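You operate a simulated robot arm through the tools that you are given. There is no shell and no other tool.

Carry out the task below with a simulated robot arm. There is one attempt and no reset: what you move stays moved.

TASK
Run the pump, bleed the line till it shows clear, stop, mop up.
Fine: the bleed tap ends shut, the pump off, the white pad back on its mat. Mop with that pad alone; the other pads stay.

It is judged by the outcome, as a careful person would: the job done as asked, and still so three seconds after it is handed in. It fails if anything else is knocked over, pushed out of place, dropped, spilled or broken.

THE ROBOT
A 7-joint arm with a two-finger parallel gripper, fixed in place. Base frame: the origin is on the floor under the middle of its stand, x ahead of it, y to its left, z up. Lengths are in m, angles in rad, forces in N, time in s.
It reaches about 1.247 m from its shoulder. Its first joint turns from -2.304 to 2.304 rad. Payload 3.91 kg.
Tool frame: the origin (TCP) lies between the finger pads and is the grasp point; the fingertips stand 0.03 m ahead of it; z points along the fingers, y is the line along which they close. The gripper opens to 0.11 m. The fingers are 0.02 m wide and 0.01 m thick; the gripper's body (0.048 by 0.112 m) begins 0.055 m behind the TCP.
Orientation is told as [roll, pitch, yaw] about the base's x, y, z axes, in that order, counted from this pose: with the fingers straight down and closing along the base's y, the tool's x points along the base's -x, its y along +y and its z along -z.

THE INTERFACE
- The arm moves only by the tool send_rows. Its argument "increments" is a list of rows, each a list of 7 numbers: the turn, a rotation vector about the base's x, y, z in rad, then the shift along the base's x, y, z in m, then the gripper command, from -1 (fully open) to 1 (shut), values between in proportion. In form: [[rx, ry, rz, dx, dy, dz, grip], ...]. A call has 1 to 20 rows; each row shifts and turns the commanded pose from where the row before left it. Each row takes 0.2 s and may step no farther than 0.05 m and 0.15 rad from the row before; otherwise, or with a gripper value out of range, the whole call is refused. Where a pose cannot be reached the arm comes as near as it can. A force on the tool above 40 N (or 10 N above the force at the start of the call, whichever is more), or a blocked arm, ends the call early, and 0.2 s more pass. Each finger travels about 0.108 m/s and halts on what it meets, pressing with about 43 N; the grip force reading is that of the motor and also rises with nothing between the fingers. The clock runs only during rows and for 0.2 s after the last one: add rows that do not move to give the fingers time. The reply holds the time, the measured pose of the TCP, the force on the tool along the base axes, the opening and the grip force, in the units named above and with some noise, with the torque about the TCP (base axes, N m) and any sound that the robot's microphone picked up.
- Cameras (640 x 400 px; columns grow to the right, rows downward): "scene" is fixed at [0.2203, 0.4984, 1.2504]; the picture's right is [-0.40, -0.92, 0.00], its down [-0.27, 0.11, -0.96] and it looks along [0.88, -0.38, -0.29] (base axes); focal length 214 px, centre (320, 200). "wrist" rides on the gripper at [0.072, 0.017, -0.103] in the tool frame; the picture's right is [-0.23, 0.97, 0.00], its down [-0.76, -0.18, -0.62] and it looks along [-0.61, -0.14, 0.78] (tool axes); focal length 222 px, centre (320, 200). There is no depth. A picture from a camera that has moved, and an enlarged one, comes with that camera's place and axes in the base frame and with its lens.
- grab_frame(camera): a new picture of that camera. It takes no simulated time.
- inspect(camera, box): a new picture of the part [left, top, right, bottom] of that camera's present view, enlarged. It takes no simulated time.
- sign_off(): hands the job in; it is judged then, once.

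Nothing tells you positions but the pictures and the camera data. Unless the task says otherwise, let go and move clear before handing in.

The tools are called by a JSON object that holds its "api" and its "payload". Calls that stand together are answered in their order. send_rows: Moves the arm, as the interface text tells. Its arguments: {"type":"object","properties":{"increments":{"type":"array"}},"required":["increments"]} The other tools are called the same way: grab_frame (camera) takes a picture; inspect (camera, box) takes an enlarged picture of a part of a camera's view; sign_off () hands the job in.

At the start:

```text
time: 0.0
eef_pos: [0.4747, 0.2925, 1.2586]
orientation: [-0.001, 0.001, 0.0]
wrist_force: [1.5, -0.2, -0.5]
moment: [0.01, 0.01, -0.01]
grip_width: 0.1099
finger_force: 0.1
```

scene: 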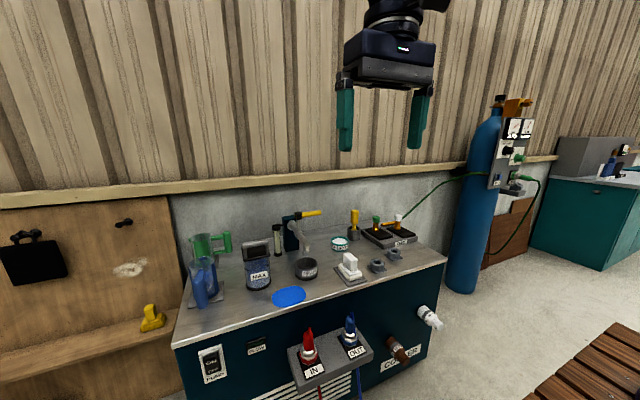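
wrist: 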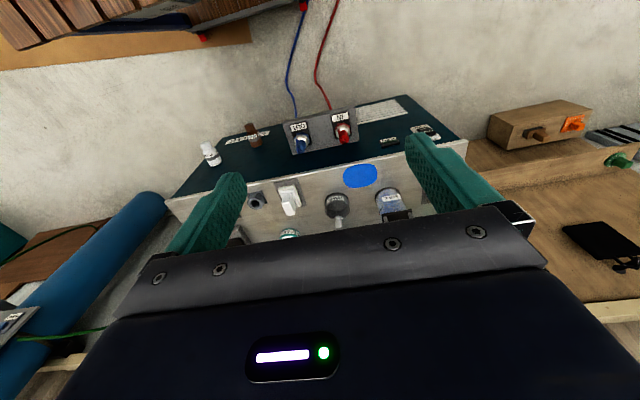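

I see a cooler cabinet with a bench top holding a bleed tap, jars, pads and a pump switch on its front. I'll look closer at each part before moving.

{"api": "inspect", "payload": {"camera": "scene", "box": [170, 200, 330, 300]}}

{"api": "inspect", "payload": {"camera": "scene", "box": [290, 195, 450, 295]}}

{"api": "inspect", "payload": {"camera": "scene", "box": [170, 300, 330, 400]}}

{"api": "inspect", "payload": {"camera": "scene", "box": [290, 300, 450, 400]}}

{"api": "inspect", "payload": {"camera": "wrist", "box": [180, 90, 480, 260]}}

```text
4.00 times, centred on (250, 250) of scene
camera zoom: at [0.2203, 0.4984, 1.2504], right [-0.4, -0.92, 0.0], down [-0.27, 0.11, -0.96], along [0.88, -0.38, -0.29], focal length 858 px, centre (600, 0)
```

zoom: 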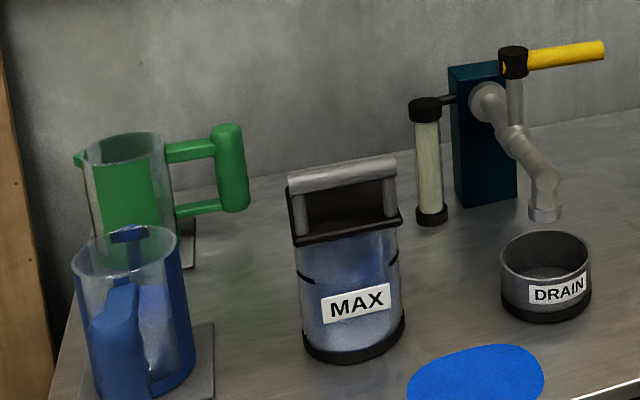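

```text
4.00 times, centred on (370, 245) of scene
camera zoom: at [0.2203, 0.4984, 1.2504], right [-0.4, -0.92, 0.0], down [-0.27, 0.11, -0.96], along [0.88, -0.38, -0.29], focal length 858 px, centre (120, 20)
```

zoom: 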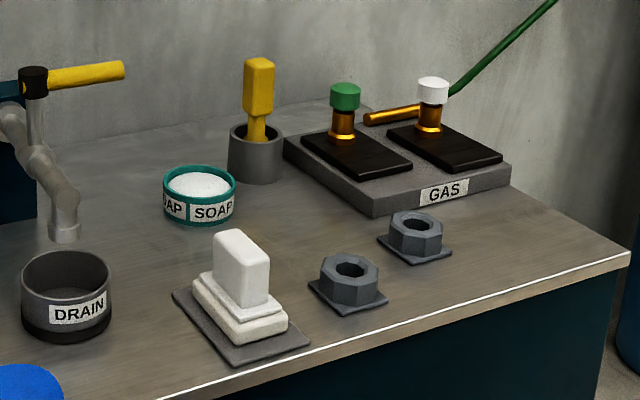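

```text
4.00 times, centred on (250, 350) of scene
camera zoom: at [0.2203, 0.4984, 1.2504], right [-0.4, -0.92, 0.0], down [-0.27, 0.11, -0.96], along [0.88, -0.38, -0.29], focal length 858 px, centre (600, -400)
```

zoom: 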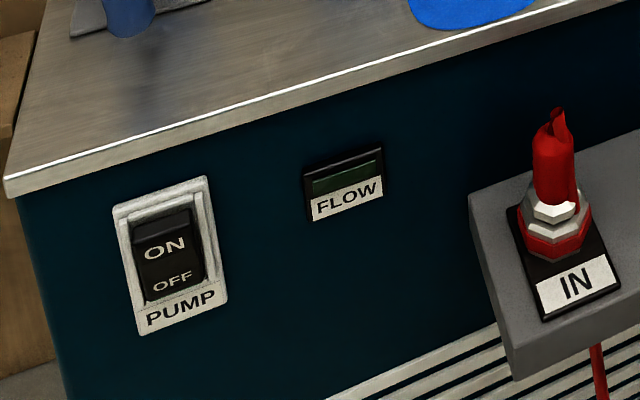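

```text
4.00 times, centred on (370, 350) of scene
camera zoom: at [0.2203, 0.4984, 1.2504], right [-0.4, -0.92, 0.0], down [-0.27, 0.11, -0.96], along [0.88, -0.38, -0.29], focal length 858 px, centre (120, -400)
```

zoom: 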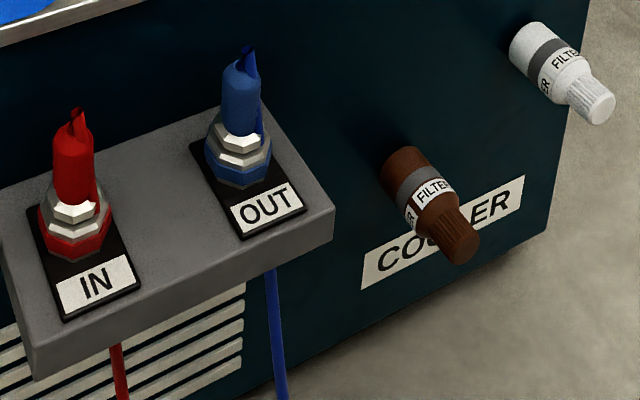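

```text
2.13 times, centred on (330, 175) of wrist
camera zoom: at [0.4025, 0.3109, 1.3619], right [0.23, 0.97, 0.0], down [0.76, -0.18, 0.62], along [0.61, -0.14, -0.78], focal length 474 px, centre (299, 253)
```

zoom: 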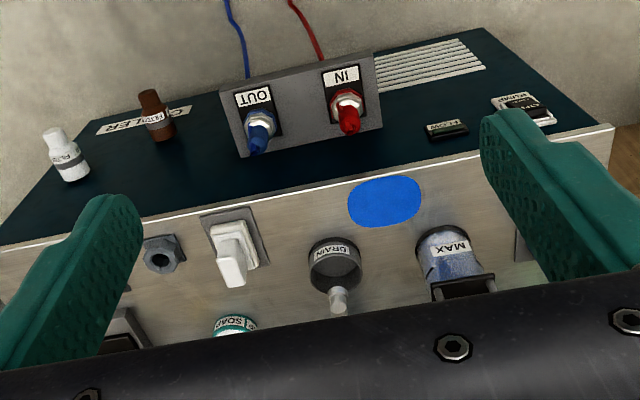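

The bench top is at about z≈0.70, its front edge at x≈0.785, the pump rocker near (0.79, 0.61, 0.58), the tap near (1.08, 0.23, 0.91), and the drain cup near (0.93, 0.25). I'll move the wrist camera closer to study the tap and the sight glass.

{"api": "send_rows", "payload": {"increments": [[0, 0, 0, 0.036, -0.004, -0.012, -1], [0, 0, 0, 0.036, -0.004, -0.012, -1], [0, 0, 0, 0.036, -0.004, -0.012, -1], [0, 0, 0, 0.036, -0.004, -0.012, -1], [0, 0, 0, 0.036, -0.004, -0.012, -1], [0, 0, 0, 0.036, -0.004, -0.012, -1], [0, 0, 0, 0.036, -0.004, -0.012, -1], [0, 0, 0, 0.036, -0.004, -0.012, -1], [0, 0, 0, 0.036, -0.004, -0.012, -1], [0, 0, 0, 0.036, -0.004, -0.012, -1]]}}

{"api": "grab_frame", "payload": {"camera": "wrist"}}

{"api": "grab_frame", "payload": {"camera": "scene"}}

```text
time: 2.2
eef_pos: [0.8375, 0.2527, 1.1425]
orientation: [-0.001, -0.001, -0.001]
wrist_force: [0.1, 0.8, 0.3]
moment: [0.02, -0.03, -0.02]
grip_width: 0.1102
finger_force: 0.1
```

```text
taken
camera wrist: at [0.7637, 0.2708, 1.2445], right [0.23, 0.97, 0.0], down [0.76, -0.18, 0.62], along [0.61, -0.14, -0.78], focal length 222 px, centre (320, 200)
```

wrist: 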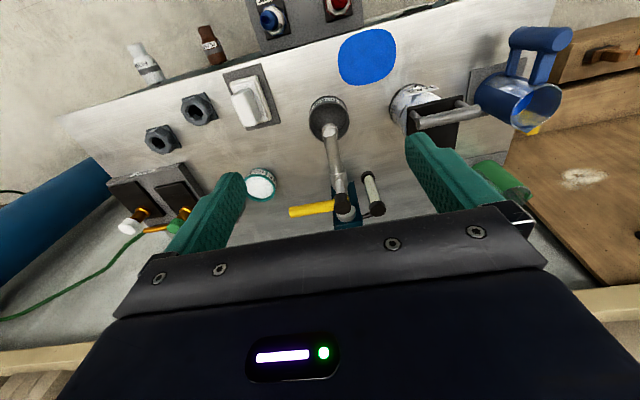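

```text
taken
```

scene: 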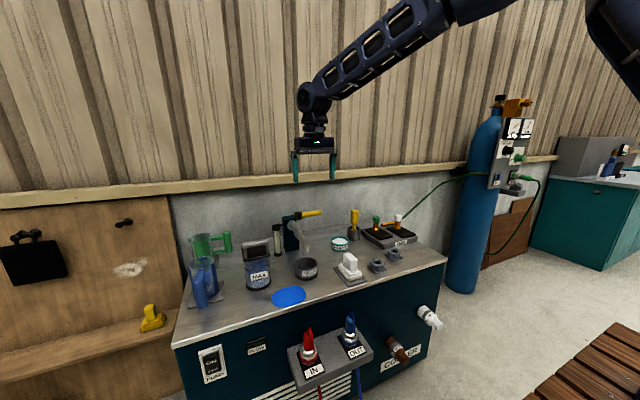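

{"api": "inspect", "payload": {"camera": "wrist", "box": [240, 70, 440, 220]}}

{"api": "inspect", "payload": {"camera": "wrist", "box": [100, 10, 300, 160]}}

{"api": "inspect", "payload": {"camera": "scene", "box": [255, 200, 345, 260]}}

{"api": "inspect", "payload": {"camera": "scene", "box": [190, 330, 280, 390]}}

```text
2.67 times, centred on (340, 145) of wrist
camera zoom: at [0.7637, 0.2708, 1.2445], right [0.23, 0.97, 0.0], down [0.76, -0.18, 0.62], along [0.61, -0.14, -0.78], focal length 592 px, centre (267, 347)
```

zoom: 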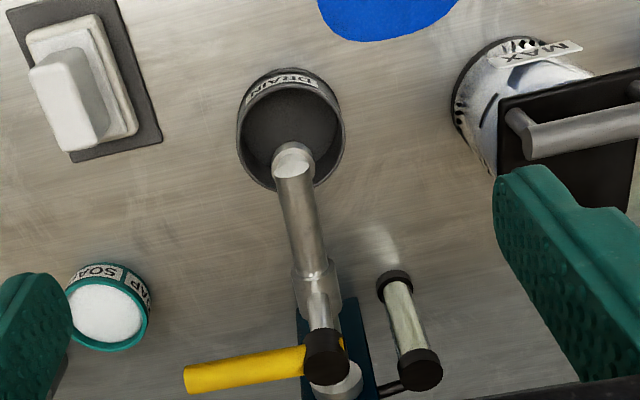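

```text
2.67 times, centred on (200, 85) of wrist
camera zoom: at [0.7637, 0.2708, 1.2445], right [0.23, 0.97, 0.0], down [0.76, -0.18, 0.62], along [0.61, -0.14, -0.78], focal length 592 px, centre (640, 507)
```

zoom: 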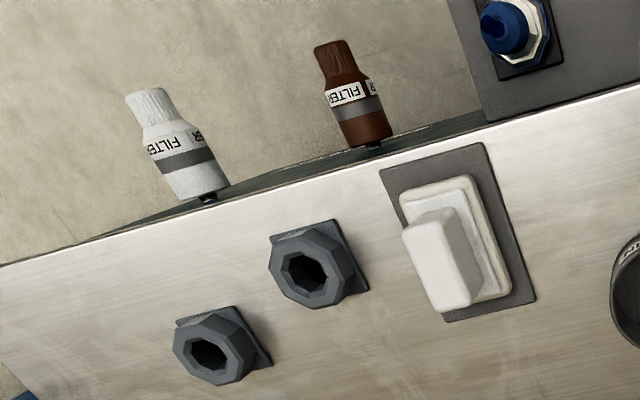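

```text
6.67 times, centred on (300, 230) of scene
camera zoom: at [0.2203, 0.4984, 1.2504], right [-0.4, -0.92, 0.0], down [-0.27, 0.11, -0.96], along [0.88, -0.38, -0.29], focal length 1430 px, centre (453, 0)
```

zoom: 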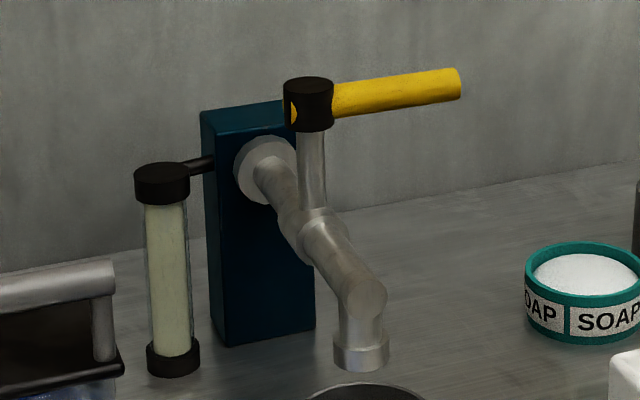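

```text
6.67 times, centred on (235, 360) of scene
camera zoom: at [0.2203, 0.4984, 1.2504], right [-0.4, -0.92, 0.0], down [-0.27, 0.11, -0.96], along [0.88, -0.38, -0.29], focal length 1430 px, centre (887, -867)
```

zoom: 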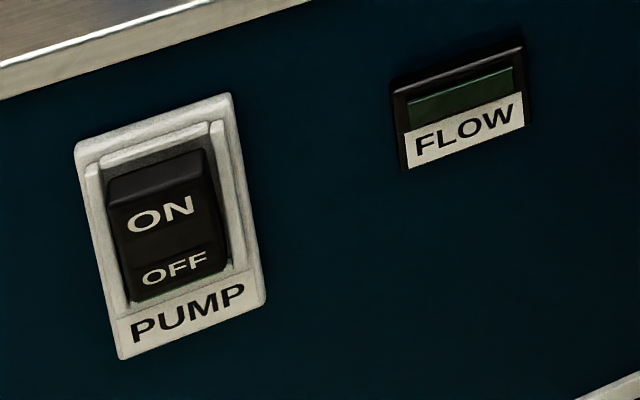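

The lever's pivot cap is near (1.01, 0.25, 0.94) and the yellow lever points toward −y with its tip near (1.03, 0.145, 0.928). The pipe runs along x to a spout above the drain cup. I'll zoom closer on the lever cap and the sight glass, as well as the puddle and the white pad.

{"api": "inspect", "payload": {"camera": "wrist", "box": [284, 165, 396, 235]}}

{"api": "inspect", "payload": {"camera": "wrist", "box": [290, 85, 370, 135]}}

{"api": "inspect", "payload": {"camera": "scene", "box": [325, 245, 405, 295]}}

{"api": "inspect", "payload": {"camera": "wrist", "box": [320, 15, 480, 115]}}

```text
5.71 times, centred on (340, 200) of wrist
camera zoom: at [0.7637, 0.2708, 1.2445], right [0.23, 0.97, 0.0], down [0.76, -0.18, 0.62], along [0.61, -0.14, -0.78], focal length 1269 px, centre (206, 200)
```

zoom: 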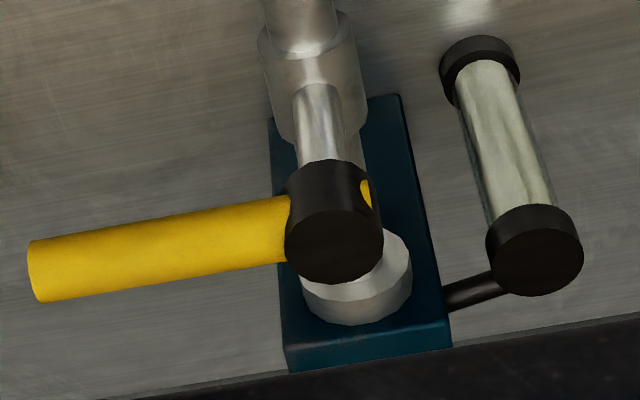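

```text
8.00 times, centred on (330, 110) of wrist
camera zoom: at [0.7637, 0.2708, 1.2445], right [0.23, 0.97, 0.0], down [0.76, -0.18, 0.62], along [0.61, -0.14, -0.78], focal length 1777 px, centre (240, 920)
```

zoom: 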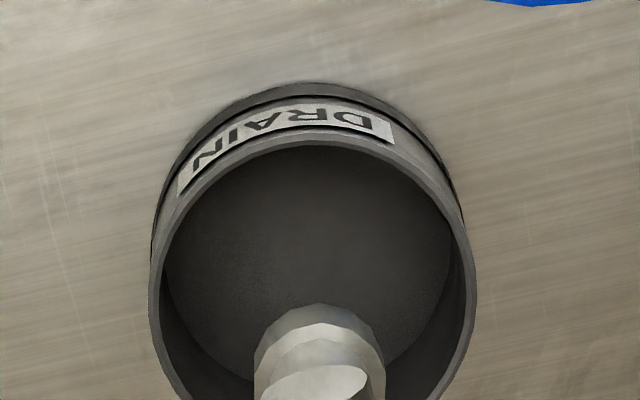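

```text
8.00 times, centred on (365, 270) of scene
camera zoom: at [0.2203, 0.4984, 1.2504], right [-0.4, -0.92, 0.0], down [-0.27, 0.11, -0.96], along [0.88, -0.38, -0.29], focal length 1716 px, centre (-40, -360)
```

zoom: 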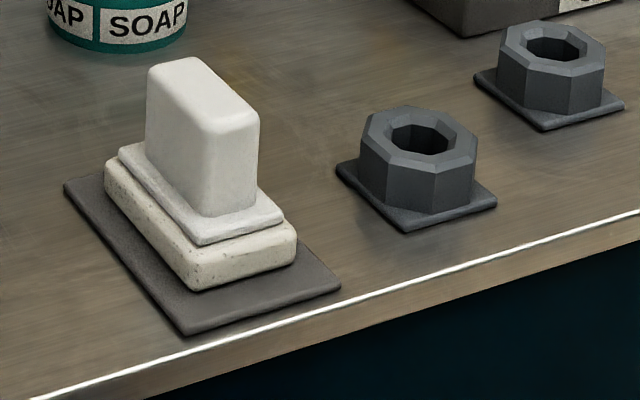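

```text
4.00 times, centred on (400, 65) of wrist
camera zoom: at [0.7637, 0.2708, 1.2445], right [0.23, 0.97, 0.0], down [0.76, -0.18, 0.62], along [0.61, -0.14, -0.78], focal length 888 px, centre (0, 740)
```

zoom: 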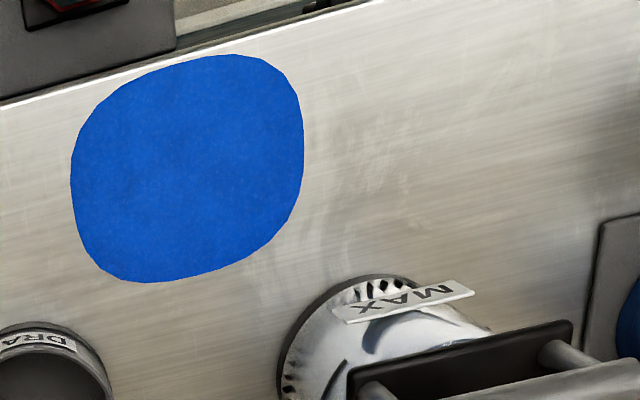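

The drain cup is empty, the sight glass is milky, and the blue patch on the bench is the spill. Next I swing back and turn the fingers forward to approach the pump rocker.

{"api": "send_rows", "payload": {"increments": [[0, -0.1428, 0, -0.0307, 0.0324, -0.01, 1], [0, -0.1428, 0, -0.0307, 0.0324, -0.01, 1], [0, -0.1428, 0, -0.0307, 0.0324, -0.01, 1], [0, -0.1428, 0, -0.0307, 0.0324, -0.01, 1], [0, -0.1428, 0, -0.0307, 0.0324, -0.01, 1], [0, -0.1428, 0, -0.0307, 0.0324, -0.01, 1], [0, -0.1428, 0, -0.0307, 0.0324, -0.01, 1], [0, -0.1428, 0, -0.0307, 0.0324, -0.01, 1], [0, -0.1428, 0, -0.0307, 0.0324, -0.01, 1], [0, -0.1428, 0, -0.0307, 0.0324, -0.01, 1], [0, -0.1428, 0, -0.0307, 0.0324, -0.01, 1]]}}

{"api": "grab_frame", "payload": {"camera": "wrist"}}

{"api": "grab_frame", "payload": {"camera": "scene"}}

```text
time: 4.6
eef_pos: [0.497, 0.6109, 1.0292]
orientation: [2.508, -1.566, -2.511]
wrist_force: [0.4, 0.1, 0.7]
moment: [-0.03, 0.08, -0.01]
grip_width: 0.0
finger_force: 38.1
```

```text
taken
camera wrist: at [0.3933, 0.6284, 0.9571], right [0.0, 0.97, 0.23], down [-0.63, -0.18, 0.76], along [0.78, -0.14, 0.61], focal length 222 px, centre (320, 200)
```

wrist: 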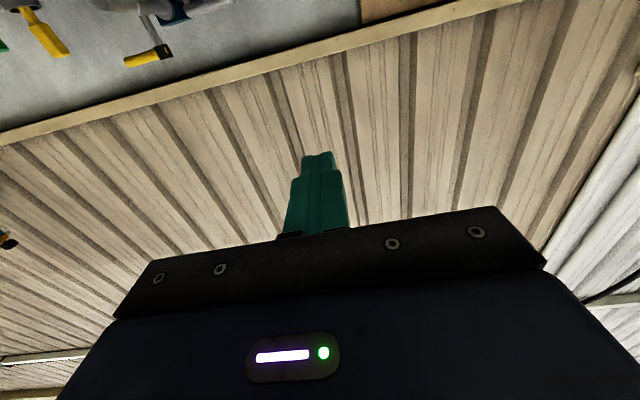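

```text
taken
```

scene: 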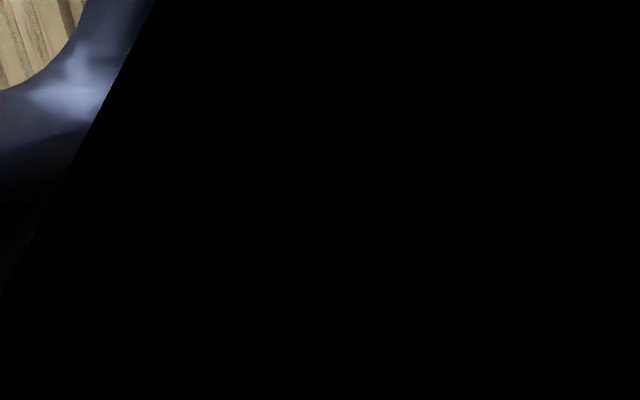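

The fingers now point forward at y≈0.61, though the arm hides the scene camera. I'll lower to the rocker's height while staying well in front of the cabinet.

{"api": "send_rows", "payload": {"increments": [[0, 0, 0, 0.008, 0, -0.043, 1], [0, 0, 0, 0.008, 0, -0.043, 1], [0, 0, 0, 0.008, 0, -0.043, 1], [0, 0, 0, 0.008, 0, -0.043, 1], [0, 0, 0, 0.008, 0, -0.043, 1], [0, 0, 0, 0.008, 0, -0.043, 1], [0, 0, 0, 0.008, 0, -0.043, 1], [0, 0, 0, 0.008, 0, -0.043, 1], [0, 0, 0, 0.008, 0, -0.043, 1], [0, 0, 0, 0.008, 0, -0.043, 1]]}}

{"api": "grab_frame", "payload": {"camera": "wrist"}}

{"api": "grab_frame", "payload": {"camera": "scene"}}

```text
time: 6.8
eef_pos: [0.5787, 0.6115, 0.5982]
orientation: [1.453, -1.568, -1.451]
wrist_force: [-0.2, 0.0, -0.4]
moment: [0.03, 0.01, -0.01]
grip_width: 0.0
finger_force: 38.2
```

```text
taken
camera wrist: at [0.475, 0.6295, 0.5263], right [0.0, 0.97, 0.23], down [-0.62, -0.18, 0.76], along [0.78, -0.14, 0.61], focal length 222 px, centre (320, 200)
```

wrist: 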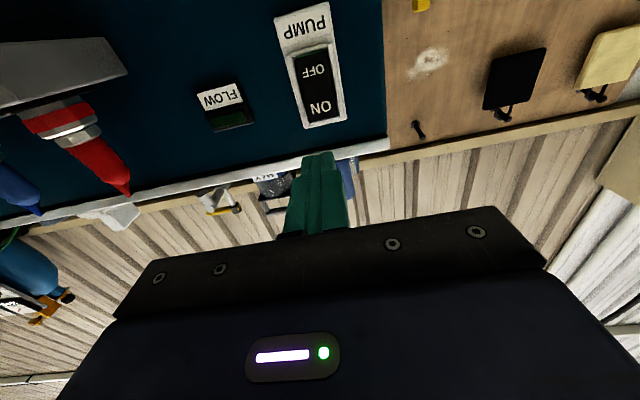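

```text
taken
```

scene: 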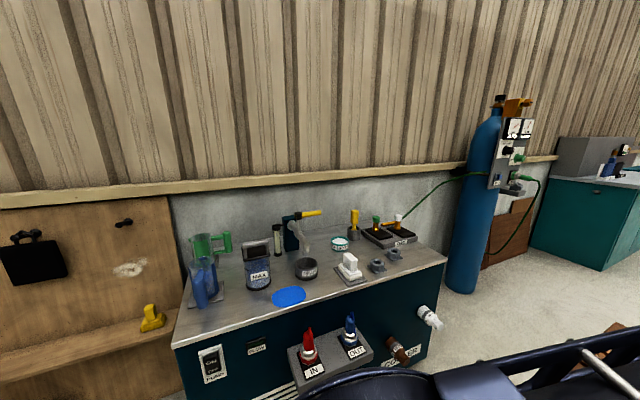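

The rocker shows clearly: ON at about (0.772, 0.608, 0.612), OFF at about (0.783, 0.608, 0.567). I'll move in and press the ON half gently.

{"api": "send_rows", "payload": {"increments": [[0, 0, 0, 0.035, -0.001, 0.0035, 1], [0, 0, 0, 0.035, -0.001, 0.0035, 1], [0, 0, 0, 0.035, -0.001, 0.0035, 1], [0, 0, 0, 0.035, -0.001, 0.0035, 1], [0, 0, 0, 0.01, 0, 0, 1], [0, 0, 0, 0.008, 0, 0, 1], [0, 0, 0, 0.006, 0, 0, 1], [0, 0, 0, 0.006, 0, 0, 1]]}}

{"api": "inspect", "payload": {"camera": "scene", "box": [190, 330, 280, 390]}}

{"api": "grab_frame", "payload": {"camera": "wrist"}}

```text
time: 8.6
eef_pos: [0.7482, 0.6044, 0.6129]
orientation: [0.902, -1.571, -0.902]
wrist_force: [-0.1, -0.1, 0.5]
moment: [-0.01, 0.01, -0.03]
grip_width: 0.0
finger_force: 38.0
```

```text
6.67 times, centred on (235, 360) of scene
camera zoom: at [0.2203, 0.4984, 1.2504], right [-0.4, -0.92, 0.0], down [-0.27, 0.11, -0.96], along [0.88, -0.38, -0.29], focal length 1430 px, centre (887, -867)
```

zoom: 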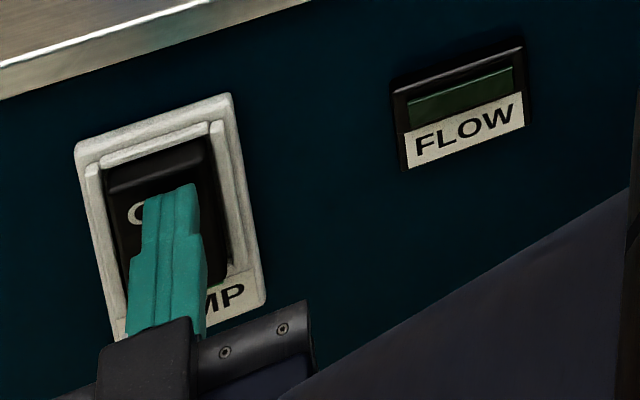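

```text
taken
camera wrist: at [0.6441, 0.6232, 0.5402], right [0.0, 0.97, 0.23], down [-0.62, -0.18, 0.76], along [0.78, -0.14, 0.61], focal length 222 px, centre (320, 200)
```

wrist: 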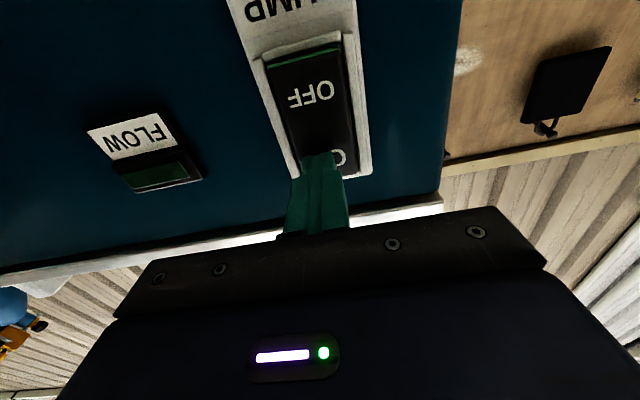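

No contact yet, with the tip at x≈0.778 just in front of ON. I'll keep pressing in small steps.

{"api": "send_rows", "payload": {"increments": [[0, 0, 0, 0.004, 0.002, 0, 1], [0, 0, 0, 0.004, 0.002, 0, 1], [0, 0, 0, 0.004, 0, 0, 1], [0, 0, 0, 0.003, 0, 0, 1]]}}

{"api": "inspect", "payload": {"camera": "scene", "box": [190, 330, 280, 390]}}

```text
time: 9.1
eef_pos: [0.7495, 0.6083, 0.612]
orientation: [-0.306, -1.571, 0.31]
wrist_force: [-6.5, -1.4, 3.3]
moment: [0.01, -0.03, -0.04]
grip_width: 0.0
finger_force: 37.7
stopped in row 2: the force on the tool passed its limit at 59 N (the readings are from after the stop); the commanded pose is now the measured one
```

```text
6.67 times, centred on (235, 360) of scene
camera zoom: at [0.2203, 0.4984, 1.2504], right [-0.4, -0.92, 0.0], down [-0.27, 0.11, -0.96], along [0.88, -0.38, -0.29], focal length 1430 px, centre (887, -867)
```

zoom: 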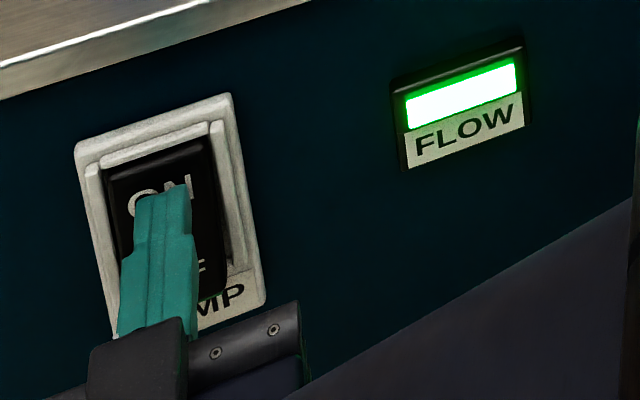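

The FLOW lamp is lit, so the pump is on. Now I back away, rise and turn the fingers down to go to the tap.

{"api": "send_rows", "payload": {"increments": [[0, 0, 0, -0.04, 0, 0, 1], [0, 0, 0, -0.045, 0, 0, 1], [0, 0, 0, -0.045, 0, 0, 1], [0, 0, 0, -0.045, 0, 0, 1], [0, 0.1428, 0, 0, -0.02, 0.045, 1], [0, 0.1428, 0, 0, -0.02, 0.045, 1], [0, 0.1428, 0, 0, -0.02, 0.045, 1], [0, 0.1428, 0, 0, -0.02, 0.045, 1], [0, 0.1428, 0, 0, -0.02, 0.045, 1], [0, 0.1428, 0, 0, -0.02, 0.045, 1], [0, 0.1428, 0, 0, -0.02, 0.045, 1], [0, 0.1428, 0, 0, -0.02, 0.045, 1], [0, 0.1428, 0, 0, -0.02, 0.045, 1], [0, 0.1428, 0, 0, -0.02, 0.045, 1], [0, 0.1428, 0, 0, -0.02, 0.045, 1]]}}

{"api": "grab_frame", "payload": {"camera": "scene"}}

```text
time: 12.3
eef_pos: [0.574, 0.3874, 1.1077]
orientation: [-0.001, 0.003, 0.002]
wrist_force: [-0.2, 0.5, -1.5]
moment: [-0.04, -0.02, -0.03]
grip_width: 0.0
finger_force: 37.9
```

```text
taken
```

scene: 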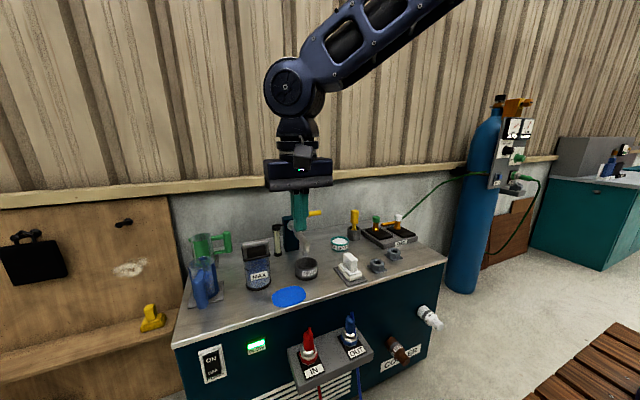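

The rocker now sits with ON pressed. I'm moving to hover behind the lever (its +x side), keeping above everything else.

{"api": "send_rows", "payload": {"increments": [[0, 0, 0, 0.041, -0.0185, -0.003, 1], [0, 0, 0, 0.041, -0.0185, -0.003, 1], [0, 0, 0, 0.041, -0.0185, -0.003, 1], [0, 0, 0, 0.041, -0.0185, -0.003, 1], [0, 0, 0, 0.041, -0.0185, -0.003, 1], [0, 0, 0, 0.041, -0.0185, -0.003, 1], [0, 0, 0, 0.041, -0.0185, -0.003, 1], [0, 0, 0, 0.041, -0.0185, -0.003, 1], [0, 0, 0, 0.041, -0.0185, -0.003, 1], [0, 0, 0, 0.041, -0.0185, -0.003, 1], [0, 0, 0, 0.041, -0.0185, -0.003, 1], [0, 0, 0, 0.041, -0.0185, -0.003, 1]]}}

{"api": "grab_frame", "payload": {"camera": "scene"}}

{"api": "grab_frame", "payload": {"camera": "wrist"}}

{"api": "inspect", "payload": {"camera": "scene", "box": [255, 200, 345, 260]}}

```text
time: 14.9
eef_pos: [1.0692, 0.1662, 1.069]
orientation: [-0.001, 0.001, 0.001]
wrist_force: [-0.5, -0.6, 0.9]
moment: [-0.01, -0.02, 0.01]
grip_width: 0.0
finger_force: 37.5
```

```text
taken
```

scene: 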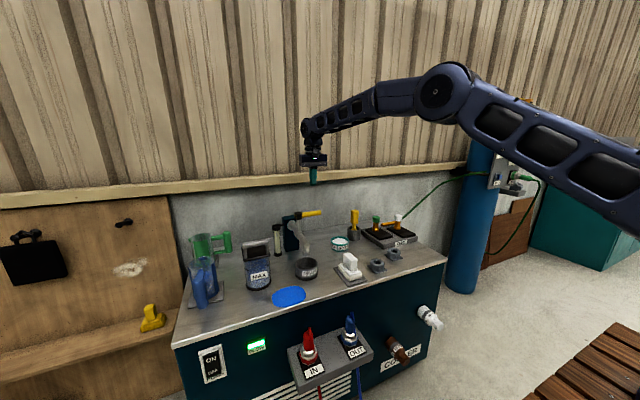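

```text
taken
camera wrist: at [0.9954, 0.1844, 1.173], right [0.23, 0.97, 0.0], down [0.76, -0.18, 0.62], along [0.61, -0.14, -0.78], focal length 222 px, centre (320, 200)
```

wrist: 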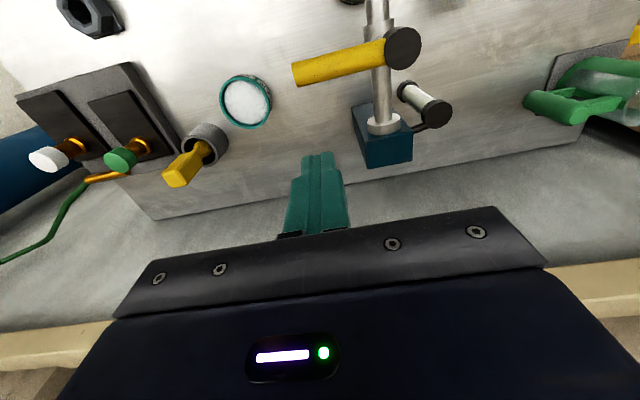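

```text
6.67 times, centred on (300, 230) of scene
camera zoom: at [0.2203, 0.4984, 1.2504], right [-0.4, -0.92, 0.0], down [-0.27, 0.11, -0.96], along [0.88, -0.38, -0.29], focal length 1430 px, centre (453, 0)
```

zoom: 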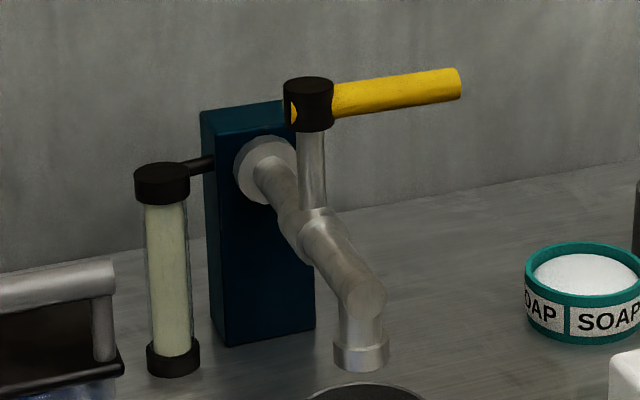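

The lever runs along −y at x≈1.025 and my closed fingers are about 2 cm behind it. I'll lower beside it and nudge it toward −x to test the direction.

{"api": "send_rows", "payload": {"increments": [[0, 0, 0, 0, 0.002, -0.045, 1], [0, 0, 0, 0, 0.002, -0.045, 1], [0, 0, 0, 0, 0, -0.037, 1], [0, 0, 0, -0.012, 0, 0, 1], [0, 0, 0, -0.012, 0, 0, 1], [0, 0, 0, -0.012, 0, 0, 1], [0, 0, 0, -0.01, 0, 0, 1]]}}

{"api": "inspect", "payload": {"camera": "scene", "box": [255, 200, 345, 260]}}

{"api": "grab_frame", "payload": {"camera": "wrist"}}

```text
time: 16.5
eef_pos: [1.022, 0.1699, 0.9428]
orientation: [0.002, 0.003, 0.0]
wrist_force: [1.1, 0.4, 0.5]
moment: [-0.01, 0.01, 0.01]
grip_width: 0.0
finger_force: 37.3
```

```text
6.67 times, centred on (300, 230) of scene
camera zoom: at [0.2203, 0.4984, 1.2504], right [-0.4, -0.92, 0.0], down [-0.27, 0.11, -0.96], along [0.88, -0.38, -0.29], focal length 1430 px, centre (453, 0)
```

zoom: 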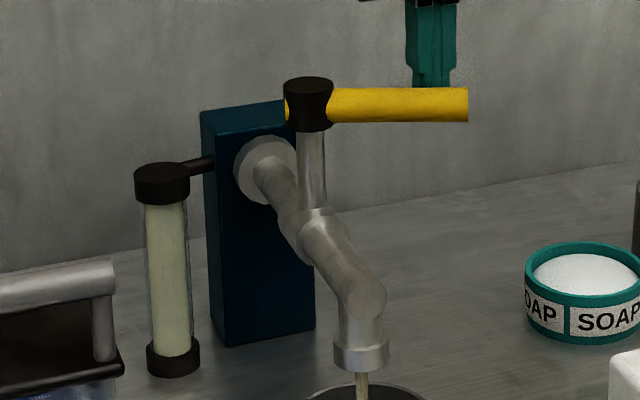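

```text
taken
camera wrist: at [0.9492, 0.188, 1.0467], right [0.23, 0.97, 0.0], down [0.76, -0.18, 0.62], along [0.61, -0.14, -0.78], focal length 222 px, centre (320, 200)
```

wrist: 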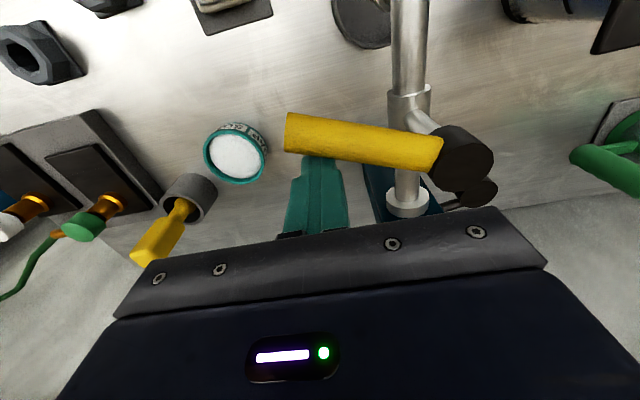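

The lever swings freely toward −x and a stream has started into the drain cup. I'll open it further and check the sight glass and the cup.

{"api": "send_rows", "payload": {"increments": [[0, 0, 0, -0.018, 0.001, 0, 1], [0, 0, 0, -0.018, 0.005, 0, 1], [0, 0, 0, -0.016, 0.01, 0, 1]]}}

{"api": "inspect", "payload": {"camera": "scene", "box": [255, 200, 345, 260]}}

{"api": "inspect", "payload": {"camera": "scene", "box": [240, 230, 360, 310]}}

{"api": "grab_frame", "payload": {"camera": "wrist"}}

```text
time: 17.3
eef_pos: [0.9681, 0.1855, 0.9437]
orientation: [0.0, 0.002, 0.001]
wrist_force: [-0.8, 0.3, 0.1]
moment: [0.01, -0.02, -0.01]
grip_width: 0.0001
finger_force: 37.1
```

```text
6.67 times, centred on (300, 230) of scene
camera zoom: at [0.2203, 0.4984, 1.2504], right [-0.4, -0.92, 0.0], down [-0.27, 0.11, -0.96], along [0.88, -0.38, -0.29], focal length 1430 px, centre (453, 0)
```

zoom: 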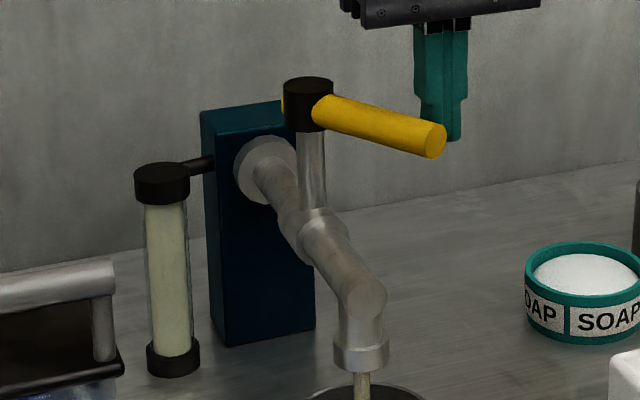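

```text
5.00 times, centred on (300, 270) of scene
camera zoom: at [0.2203, 0.4984, 1.2504], right [-0.4, -0.92, 0.0], down [-0.27, 0.11, -0.96], along [0.88, -0.38, -0.29], focal length 1072 px, centre (420, -150)
```

zoom: 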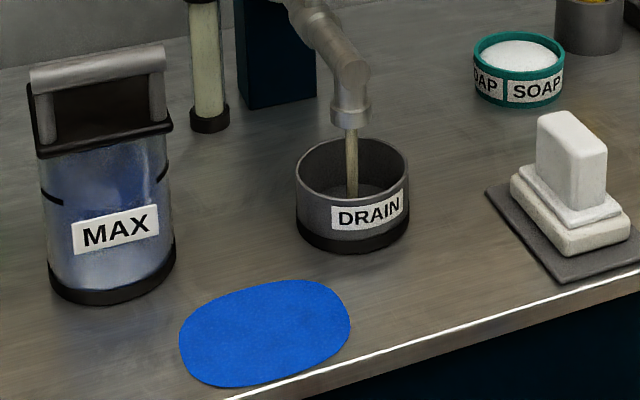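

```text
taken
camera wrist: at [0.896, 0.2036, 1.0469], right [0.23, 0.97, 0.0], down [0.76, -0.18, 0.62], along [0.61, -0.14, -0.78], focal length 222 px, centre (320, 200)
```

wrist: 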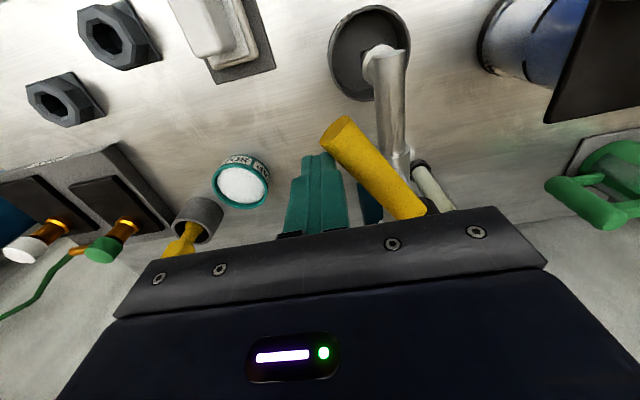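

The tap is about half open with a milky stream running into the cup. I'll wait in short bursts and watch the glass and the cup.

{"api": "send_rows", "payload": {"increments": [[0, 0, 0, -0.012, 0.012, 0, 1], [0, 0, 0, -0.008, 0.014, 0, 1], [0, 0, 0, 0, 0, 0, 1], [0, 0, 0, 0, 0, 0, 1]]}}

{"api": "inspect", "payload": {"camera": "scene", "box": [255, 200, 345, 260]}}

{"api": "inspect", "payload": {"camera": "scene", "box": [240, 230, 360, 310]}}

{"api": "inspect", "payload": {"camera": "wrist", "box": [300, 0, 460, 100]}}

```text
time: 18.3
eef_pos: [0.9477, 0.2119, 0.9439]
orientation: [0.0, 0.0, -0.001]
wrist_force: [0.1, -0.2, 0.4]
moment: [0.0, -0.01, 0.0]
grip_width: 0.0
finger_force: 38.1
```

```text
6.67 times, centred on (300, 230) of scene
camera zoom: at [0.2203, 0.4984, 1.2504], right [-0.4, -0.92, 0.0], down [-0.27, 0.11, -0.96], along [0.88, -0.38, -0.29], focal length 1430 px, centre (453, 0)
```

zoom: 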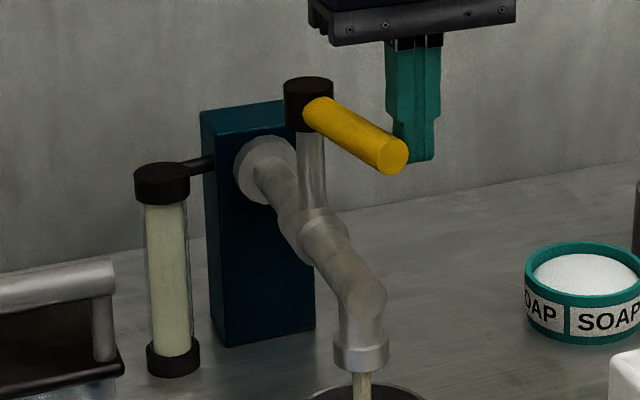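

```text
5.00 times, centred on (300, 270) of scene
camera zoom: at [0.2203, 0.4984, 1.2504], right [-0.4, -0.92, 0.0], down [-0.27, 0.11, -0.96], along [0.88, -0.38, -0.29], focal length 1072 px, centre (420, -150)
```

zoom: 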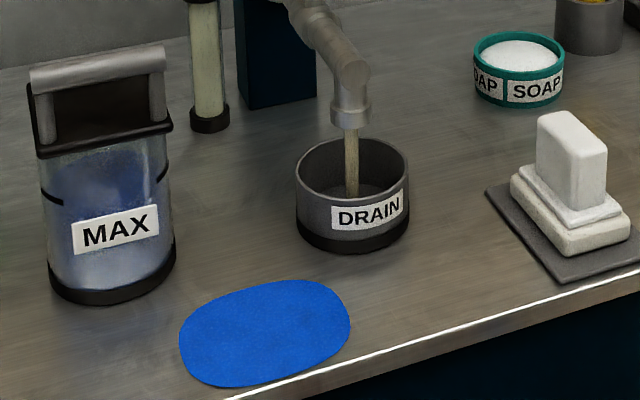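

```text
4.00 times, centred on (380, 50) of wrist
camera zoom: at [0.8757, 0.2297, 1.0465], right [0.23, 0.97, 0.0], down [0.76, -0.18, 0.62], along [0.61, -0.14, -0.78], focal length 888 px, centre (80, 800)
```

zoom: 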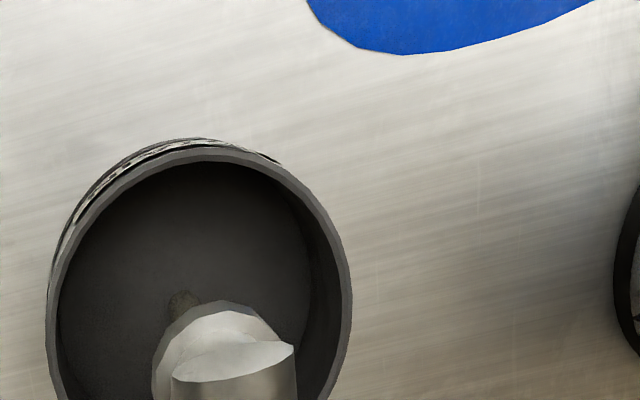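

The bleed is slow and the glass is still milky. While it runs I'll lift over the lever and set the fingers on its other side, ready to shut it.

{"api": "send_rows", "payload": {"increments": [[0, 0, 0, 0, -0.005, 0.03, 1], [0, 0, 0, 0, 0, 0.04, 1], [0, 0, 0, -0.01, 0.04, 0, 1], [0, 0, 0, -0.012, 0.025, 0, 1], [0, 0, 0, 0, 0, -0.035, 1], [0, 0, 0, 0, 0, -0.035, 1]]}}

{"api": "inspect", "payload": {"camera": "scene", "box": [255, 200, 345, 260]}}

{"api": "inspect", "payload": {"camera": "scene", "box": [240, 230, 360, 310]}}

{"api": "grab_frame", "payload": {"camera": "wrist"}}

```text
time: 19.7
eef_pos: [0.9268, 0.2716, 0.943]
orientation: [0.0, 0.0, 0.002]
wrist_force: [-0.2, -0.4, -0.4]
moment: [0.03, -0.01, -0.02]
grip_width: 0.0
finger_force: 38.2
```

```text
6.67 times, centred on (300, 230) of scene
camera zoom: at [0.2203, 0.4984, 1.2504], right [-0.4, -0.92, 0.0], down [-0.27, 0.11, -0.96], along [0.88, -0.38, -0.29], focal length 1430 px, centre (453, 0)
```

zoom: 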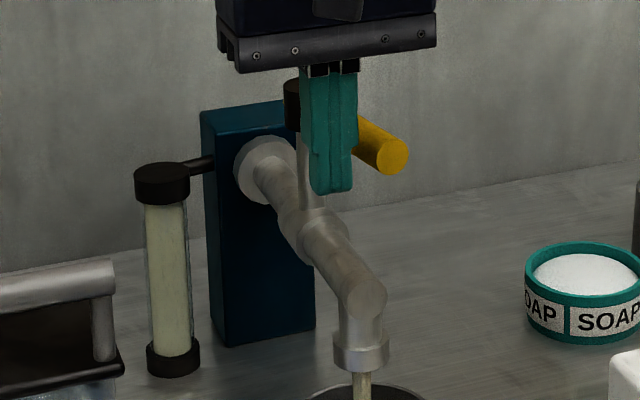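

```text
5.00 times, centred on (300, 270) of scene
camera zoom: at [0.2203, 0.4984, 1.2504], right [-0.4, -0.92, 0.0], down [-0.27, 0.11, -0.96], along [0.88, -0.38, -0.29], focal length 1072 px, centre (420, -150)
```

zoom: 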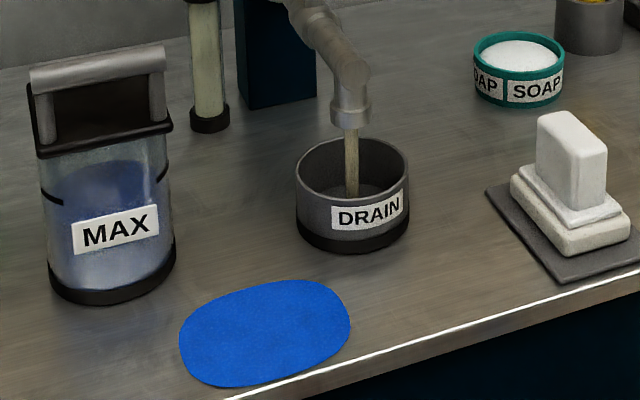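

```text
taken
camera wrist: at [0.8533, 0.2886, 1.0465], right [0.23, 0.97, 0.0], down [0.76, -0.18, 0.62], along [0.61, -0.14, -0.78], focal length 222 px, centre (320, 200)
```

wrist: 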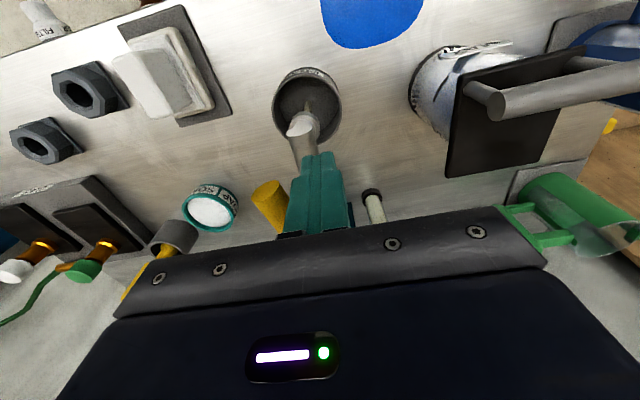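

The fingers are in place on the closing side. The MAX jug's level may be changing, so I'll zoom in on that and the sight glass.

{"api": "inspect", "payload": {"camera": "scene", "box": [235, 230, 283, 300]}}

{"api": "inspect", "payload": {"camera": "scene", "box": [262, 215, 310, 260]}}

{"api": "inspect", "payload": {"camera": "scene", "box": [290, 250, 330, 285]}}

{"api": "inspect", "payload": {"camera": "wrist", "box": [260, 50, 420, 230]}}

```text
5.71 times, centred on (259, 265) of scene
camera zoom: at [0.2203, 0.4984, 1.2504], right [-0.4, -0.92, 0.0], down [-0.27, 0.11, -0.96], along [0.88, -0.38, -0.29], focal length 1226 px, centre (669, -171)
```

zoom: 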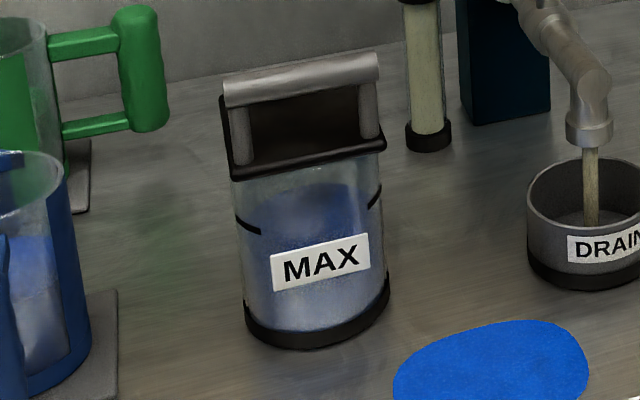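

```text
8.89 times, centred on (286, 238) of scene
camera zoom: at [0.2203, 0.4984, 1.2504], right [-0.4, -0.92, 0.0], down [-0.27, 0.11, -0.96], along [0.88, -0.38, -0.29], focal length 1906 px, centre (622, -133)
```

zoom: 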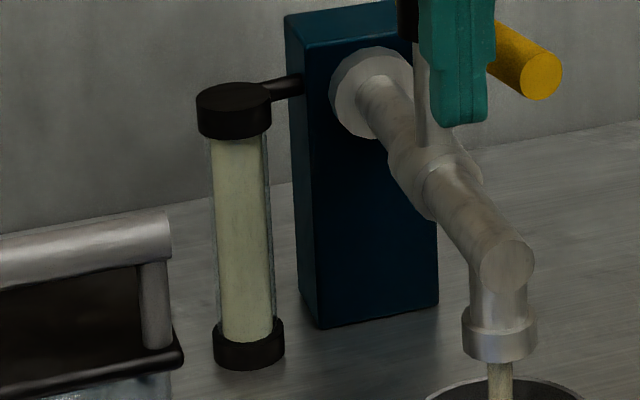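

```text
11.43 times, centred on (310, 268) of scene
camera zoom: at [0.2203, 0.4984, 1.2504], right [-0.4, -0.92, 0.0], down [-0.27, 0.11, -0.96], along [0.88, -0.38, -0.29], focal length 2451 px, centre (434, -571)
```

zoom: 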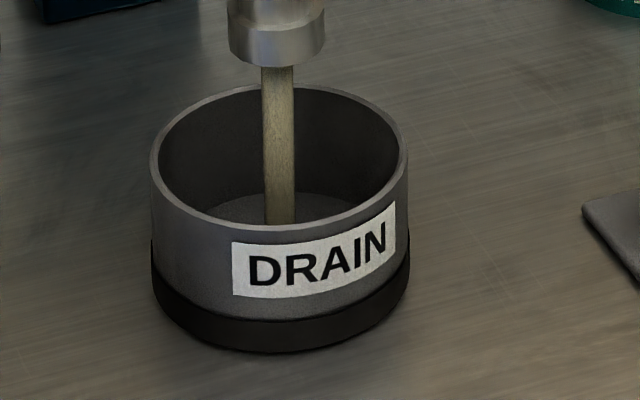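

```text
2.22 times, centred on (340, 140) of wrist
camera zoom: at [0.8533, 0.2886, 1.0465], right [0.23, 0.97, 0.0], down [0.76, -0.18, 0.62], along [0.61, -0.14, -0.78], focal length 494 px, centre (276, 333)
```

zoom: 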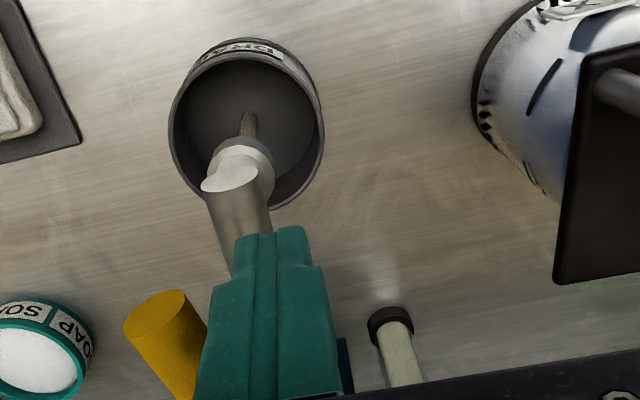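

The glass is still milky, the cup is nearly empty, and the jug level has dropped only a little. I'll keep bleeding in short bursts.

{"api": "send_rows", "payload": {"increments": [[0, 0, 0, 0, 0, 0, 1], [0, 0, 0, 0, 0, 0, 1], [0, 0, 0, 0, 0, 0, 1], [0, 0, 0, 0, 0, 0, 1]]}}

{"api": "inspect", "payload": {"camera": "scene", "box": [235, 210, 345, 285]}}

{"api": "inspect", "payload": {"camera": "wrist", "box": [260, 50, 420, 230]}}

```text
time: 20.7
eef_pos: [0.9264, 0.2697, 0.9427]
orientation: [0.0, 0.0, 0.001]
wrist_force: [-0.6, -0.8, -0.5]
moment: [-0.01, 0.03, -0.01]
grip_width: 0.0
finger_force: 38.1
```

```text
5.33 times, centred on (290, 248) of scene
camera zoom: at [0.2203, 0.4984, 1.2504], right [-0.4, -0.92, 0.0], down [-0.27, 0.11, -0.96], along [0.88, -0.38, -0.29], focal length 1144 px, centre (480, -53)
```

zoom: 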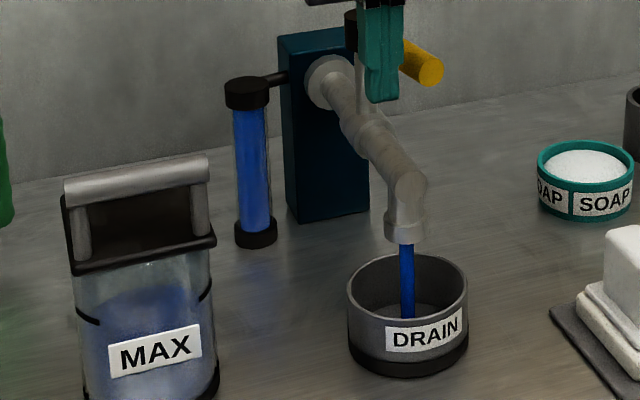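

```text
2.22 times, centred on (340, 140) of wrist
camera zoom: at [0.8534, 0.2885, 1.0462], right [0.23, 0.97, 0.0], down [0.76, -0.18, 0.62], along [0.61, -0.14, -0.78], focal length 494 px, centre (276, 333)
```

zoom: 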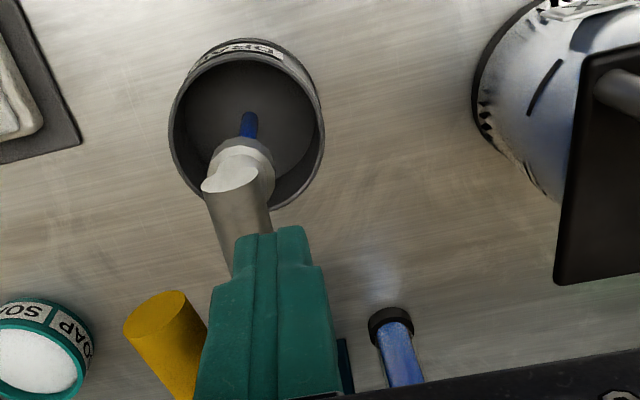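

The glass and stream have just changed from milky to clean blue. I'll check quickly for bubbles before shutting the tap, since looking takes no simulated time.

{"api": "inspect", "payload": {"camera": "scene", "box": [266, 218, 298, 258]}}

{"api": "inspect", "payload": {"camera": "scene", "box": [290, 250, 330, 285]}}

```text
10.00 times, centred on (282, 238) of scene
camera zoom: at [0.2203, 0.4984, 1.2504], right [-0.4, -0.92, 0.0], down [-0.27, 0.11, -0.96], along [0.88, -0.38, -0.29], focal length 2145 px, centre (700, -180)
```

zoom: 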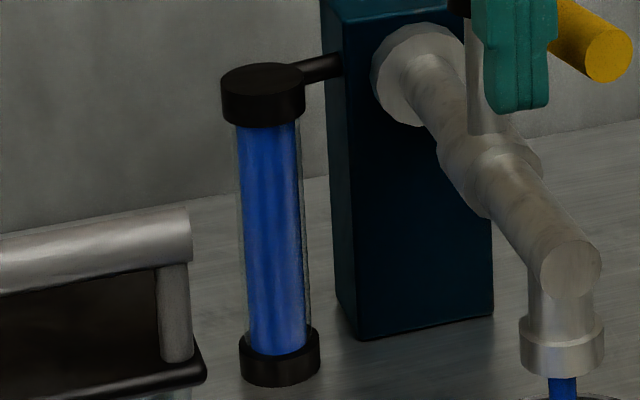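

```text
11.43 times, centred on (310, 268) of scene
camera zoom: at [0.2203, 0.4984, 1.2504], right [-0.4, -0.92, 0.0], down [-0.27, 0.11, -0.96], along [0.88, -0.38, -0.29], focal length 2451 px, centre (434, -571)
```

zoom: 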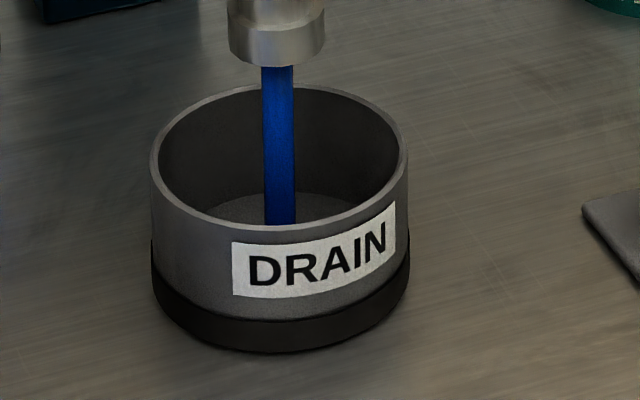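

The glass shows clear blue. Shutting the tap now by pushing the lever back to where it started.

{"api": "send_rows", "payload": {"increments": [[0, 0, 0, 0.0156, -0.041, 0, 1], [0, 0, 0, 0.018, -0.032, 0, 1], [0, 0, 0, 0.021, -0.018, 0, 1], [0, 0, 0, 0.02, -0.008, 0, 1], [0, 0, 0, 0.005, 0, 0, 1]]}}

{"api": "inspect", "payload": {"camera": "scene", "box": [235, 210, 345, 285]}}

{"api": "grab_frame", "payload": {"camera": "wrist"}}

```text
time: 21.9
eef_pos: [1.0069, 0.1722, 0.9435]
orientation: [0.0, 0.0, -0.001]
wrist_force: [0.6, -1.1, 0.4]
moment: [0.03, 0.03, 0.0]
grip_width: 0.0002
finger_force: 37.8
```

```text
5.33 times, centred on (290, 248) of scene
camera zoom: at [0.2203, 0.4984, 1.2504], right [-0.4, -0.92, 0.0], down [-0.27, 0.11, -0.96], along [0.88, -0.38, -0.29], focal length 1144 px, centre (480, -53)
```

zoom: 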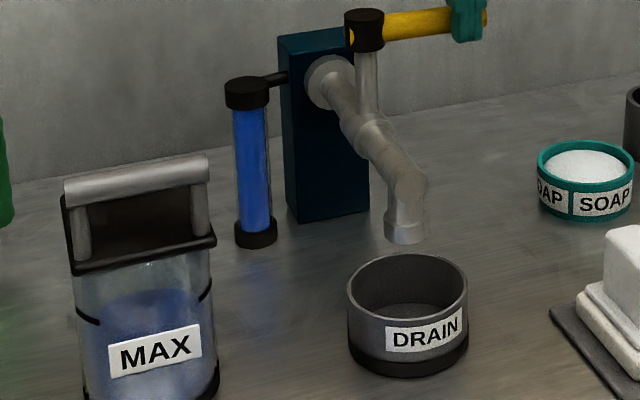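

```text
taken
camera wrist: at [0.9339, 0.1905, 1.0466], right [0.23, 0.97, 0.0], down [0.76, -0.18, 0.62], along [0.61, -0.14, -0.78], focal length 222 px, centre (320, 200)
```

wrist: 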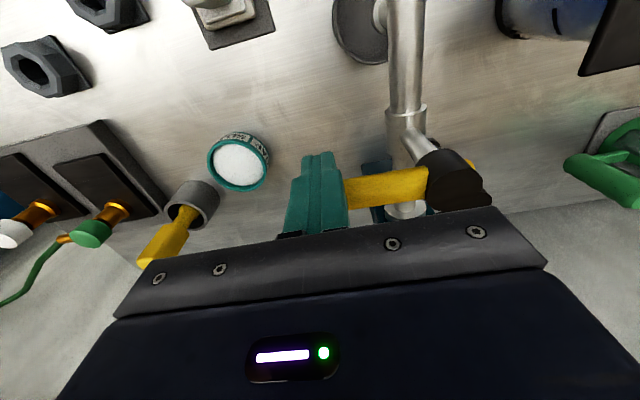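

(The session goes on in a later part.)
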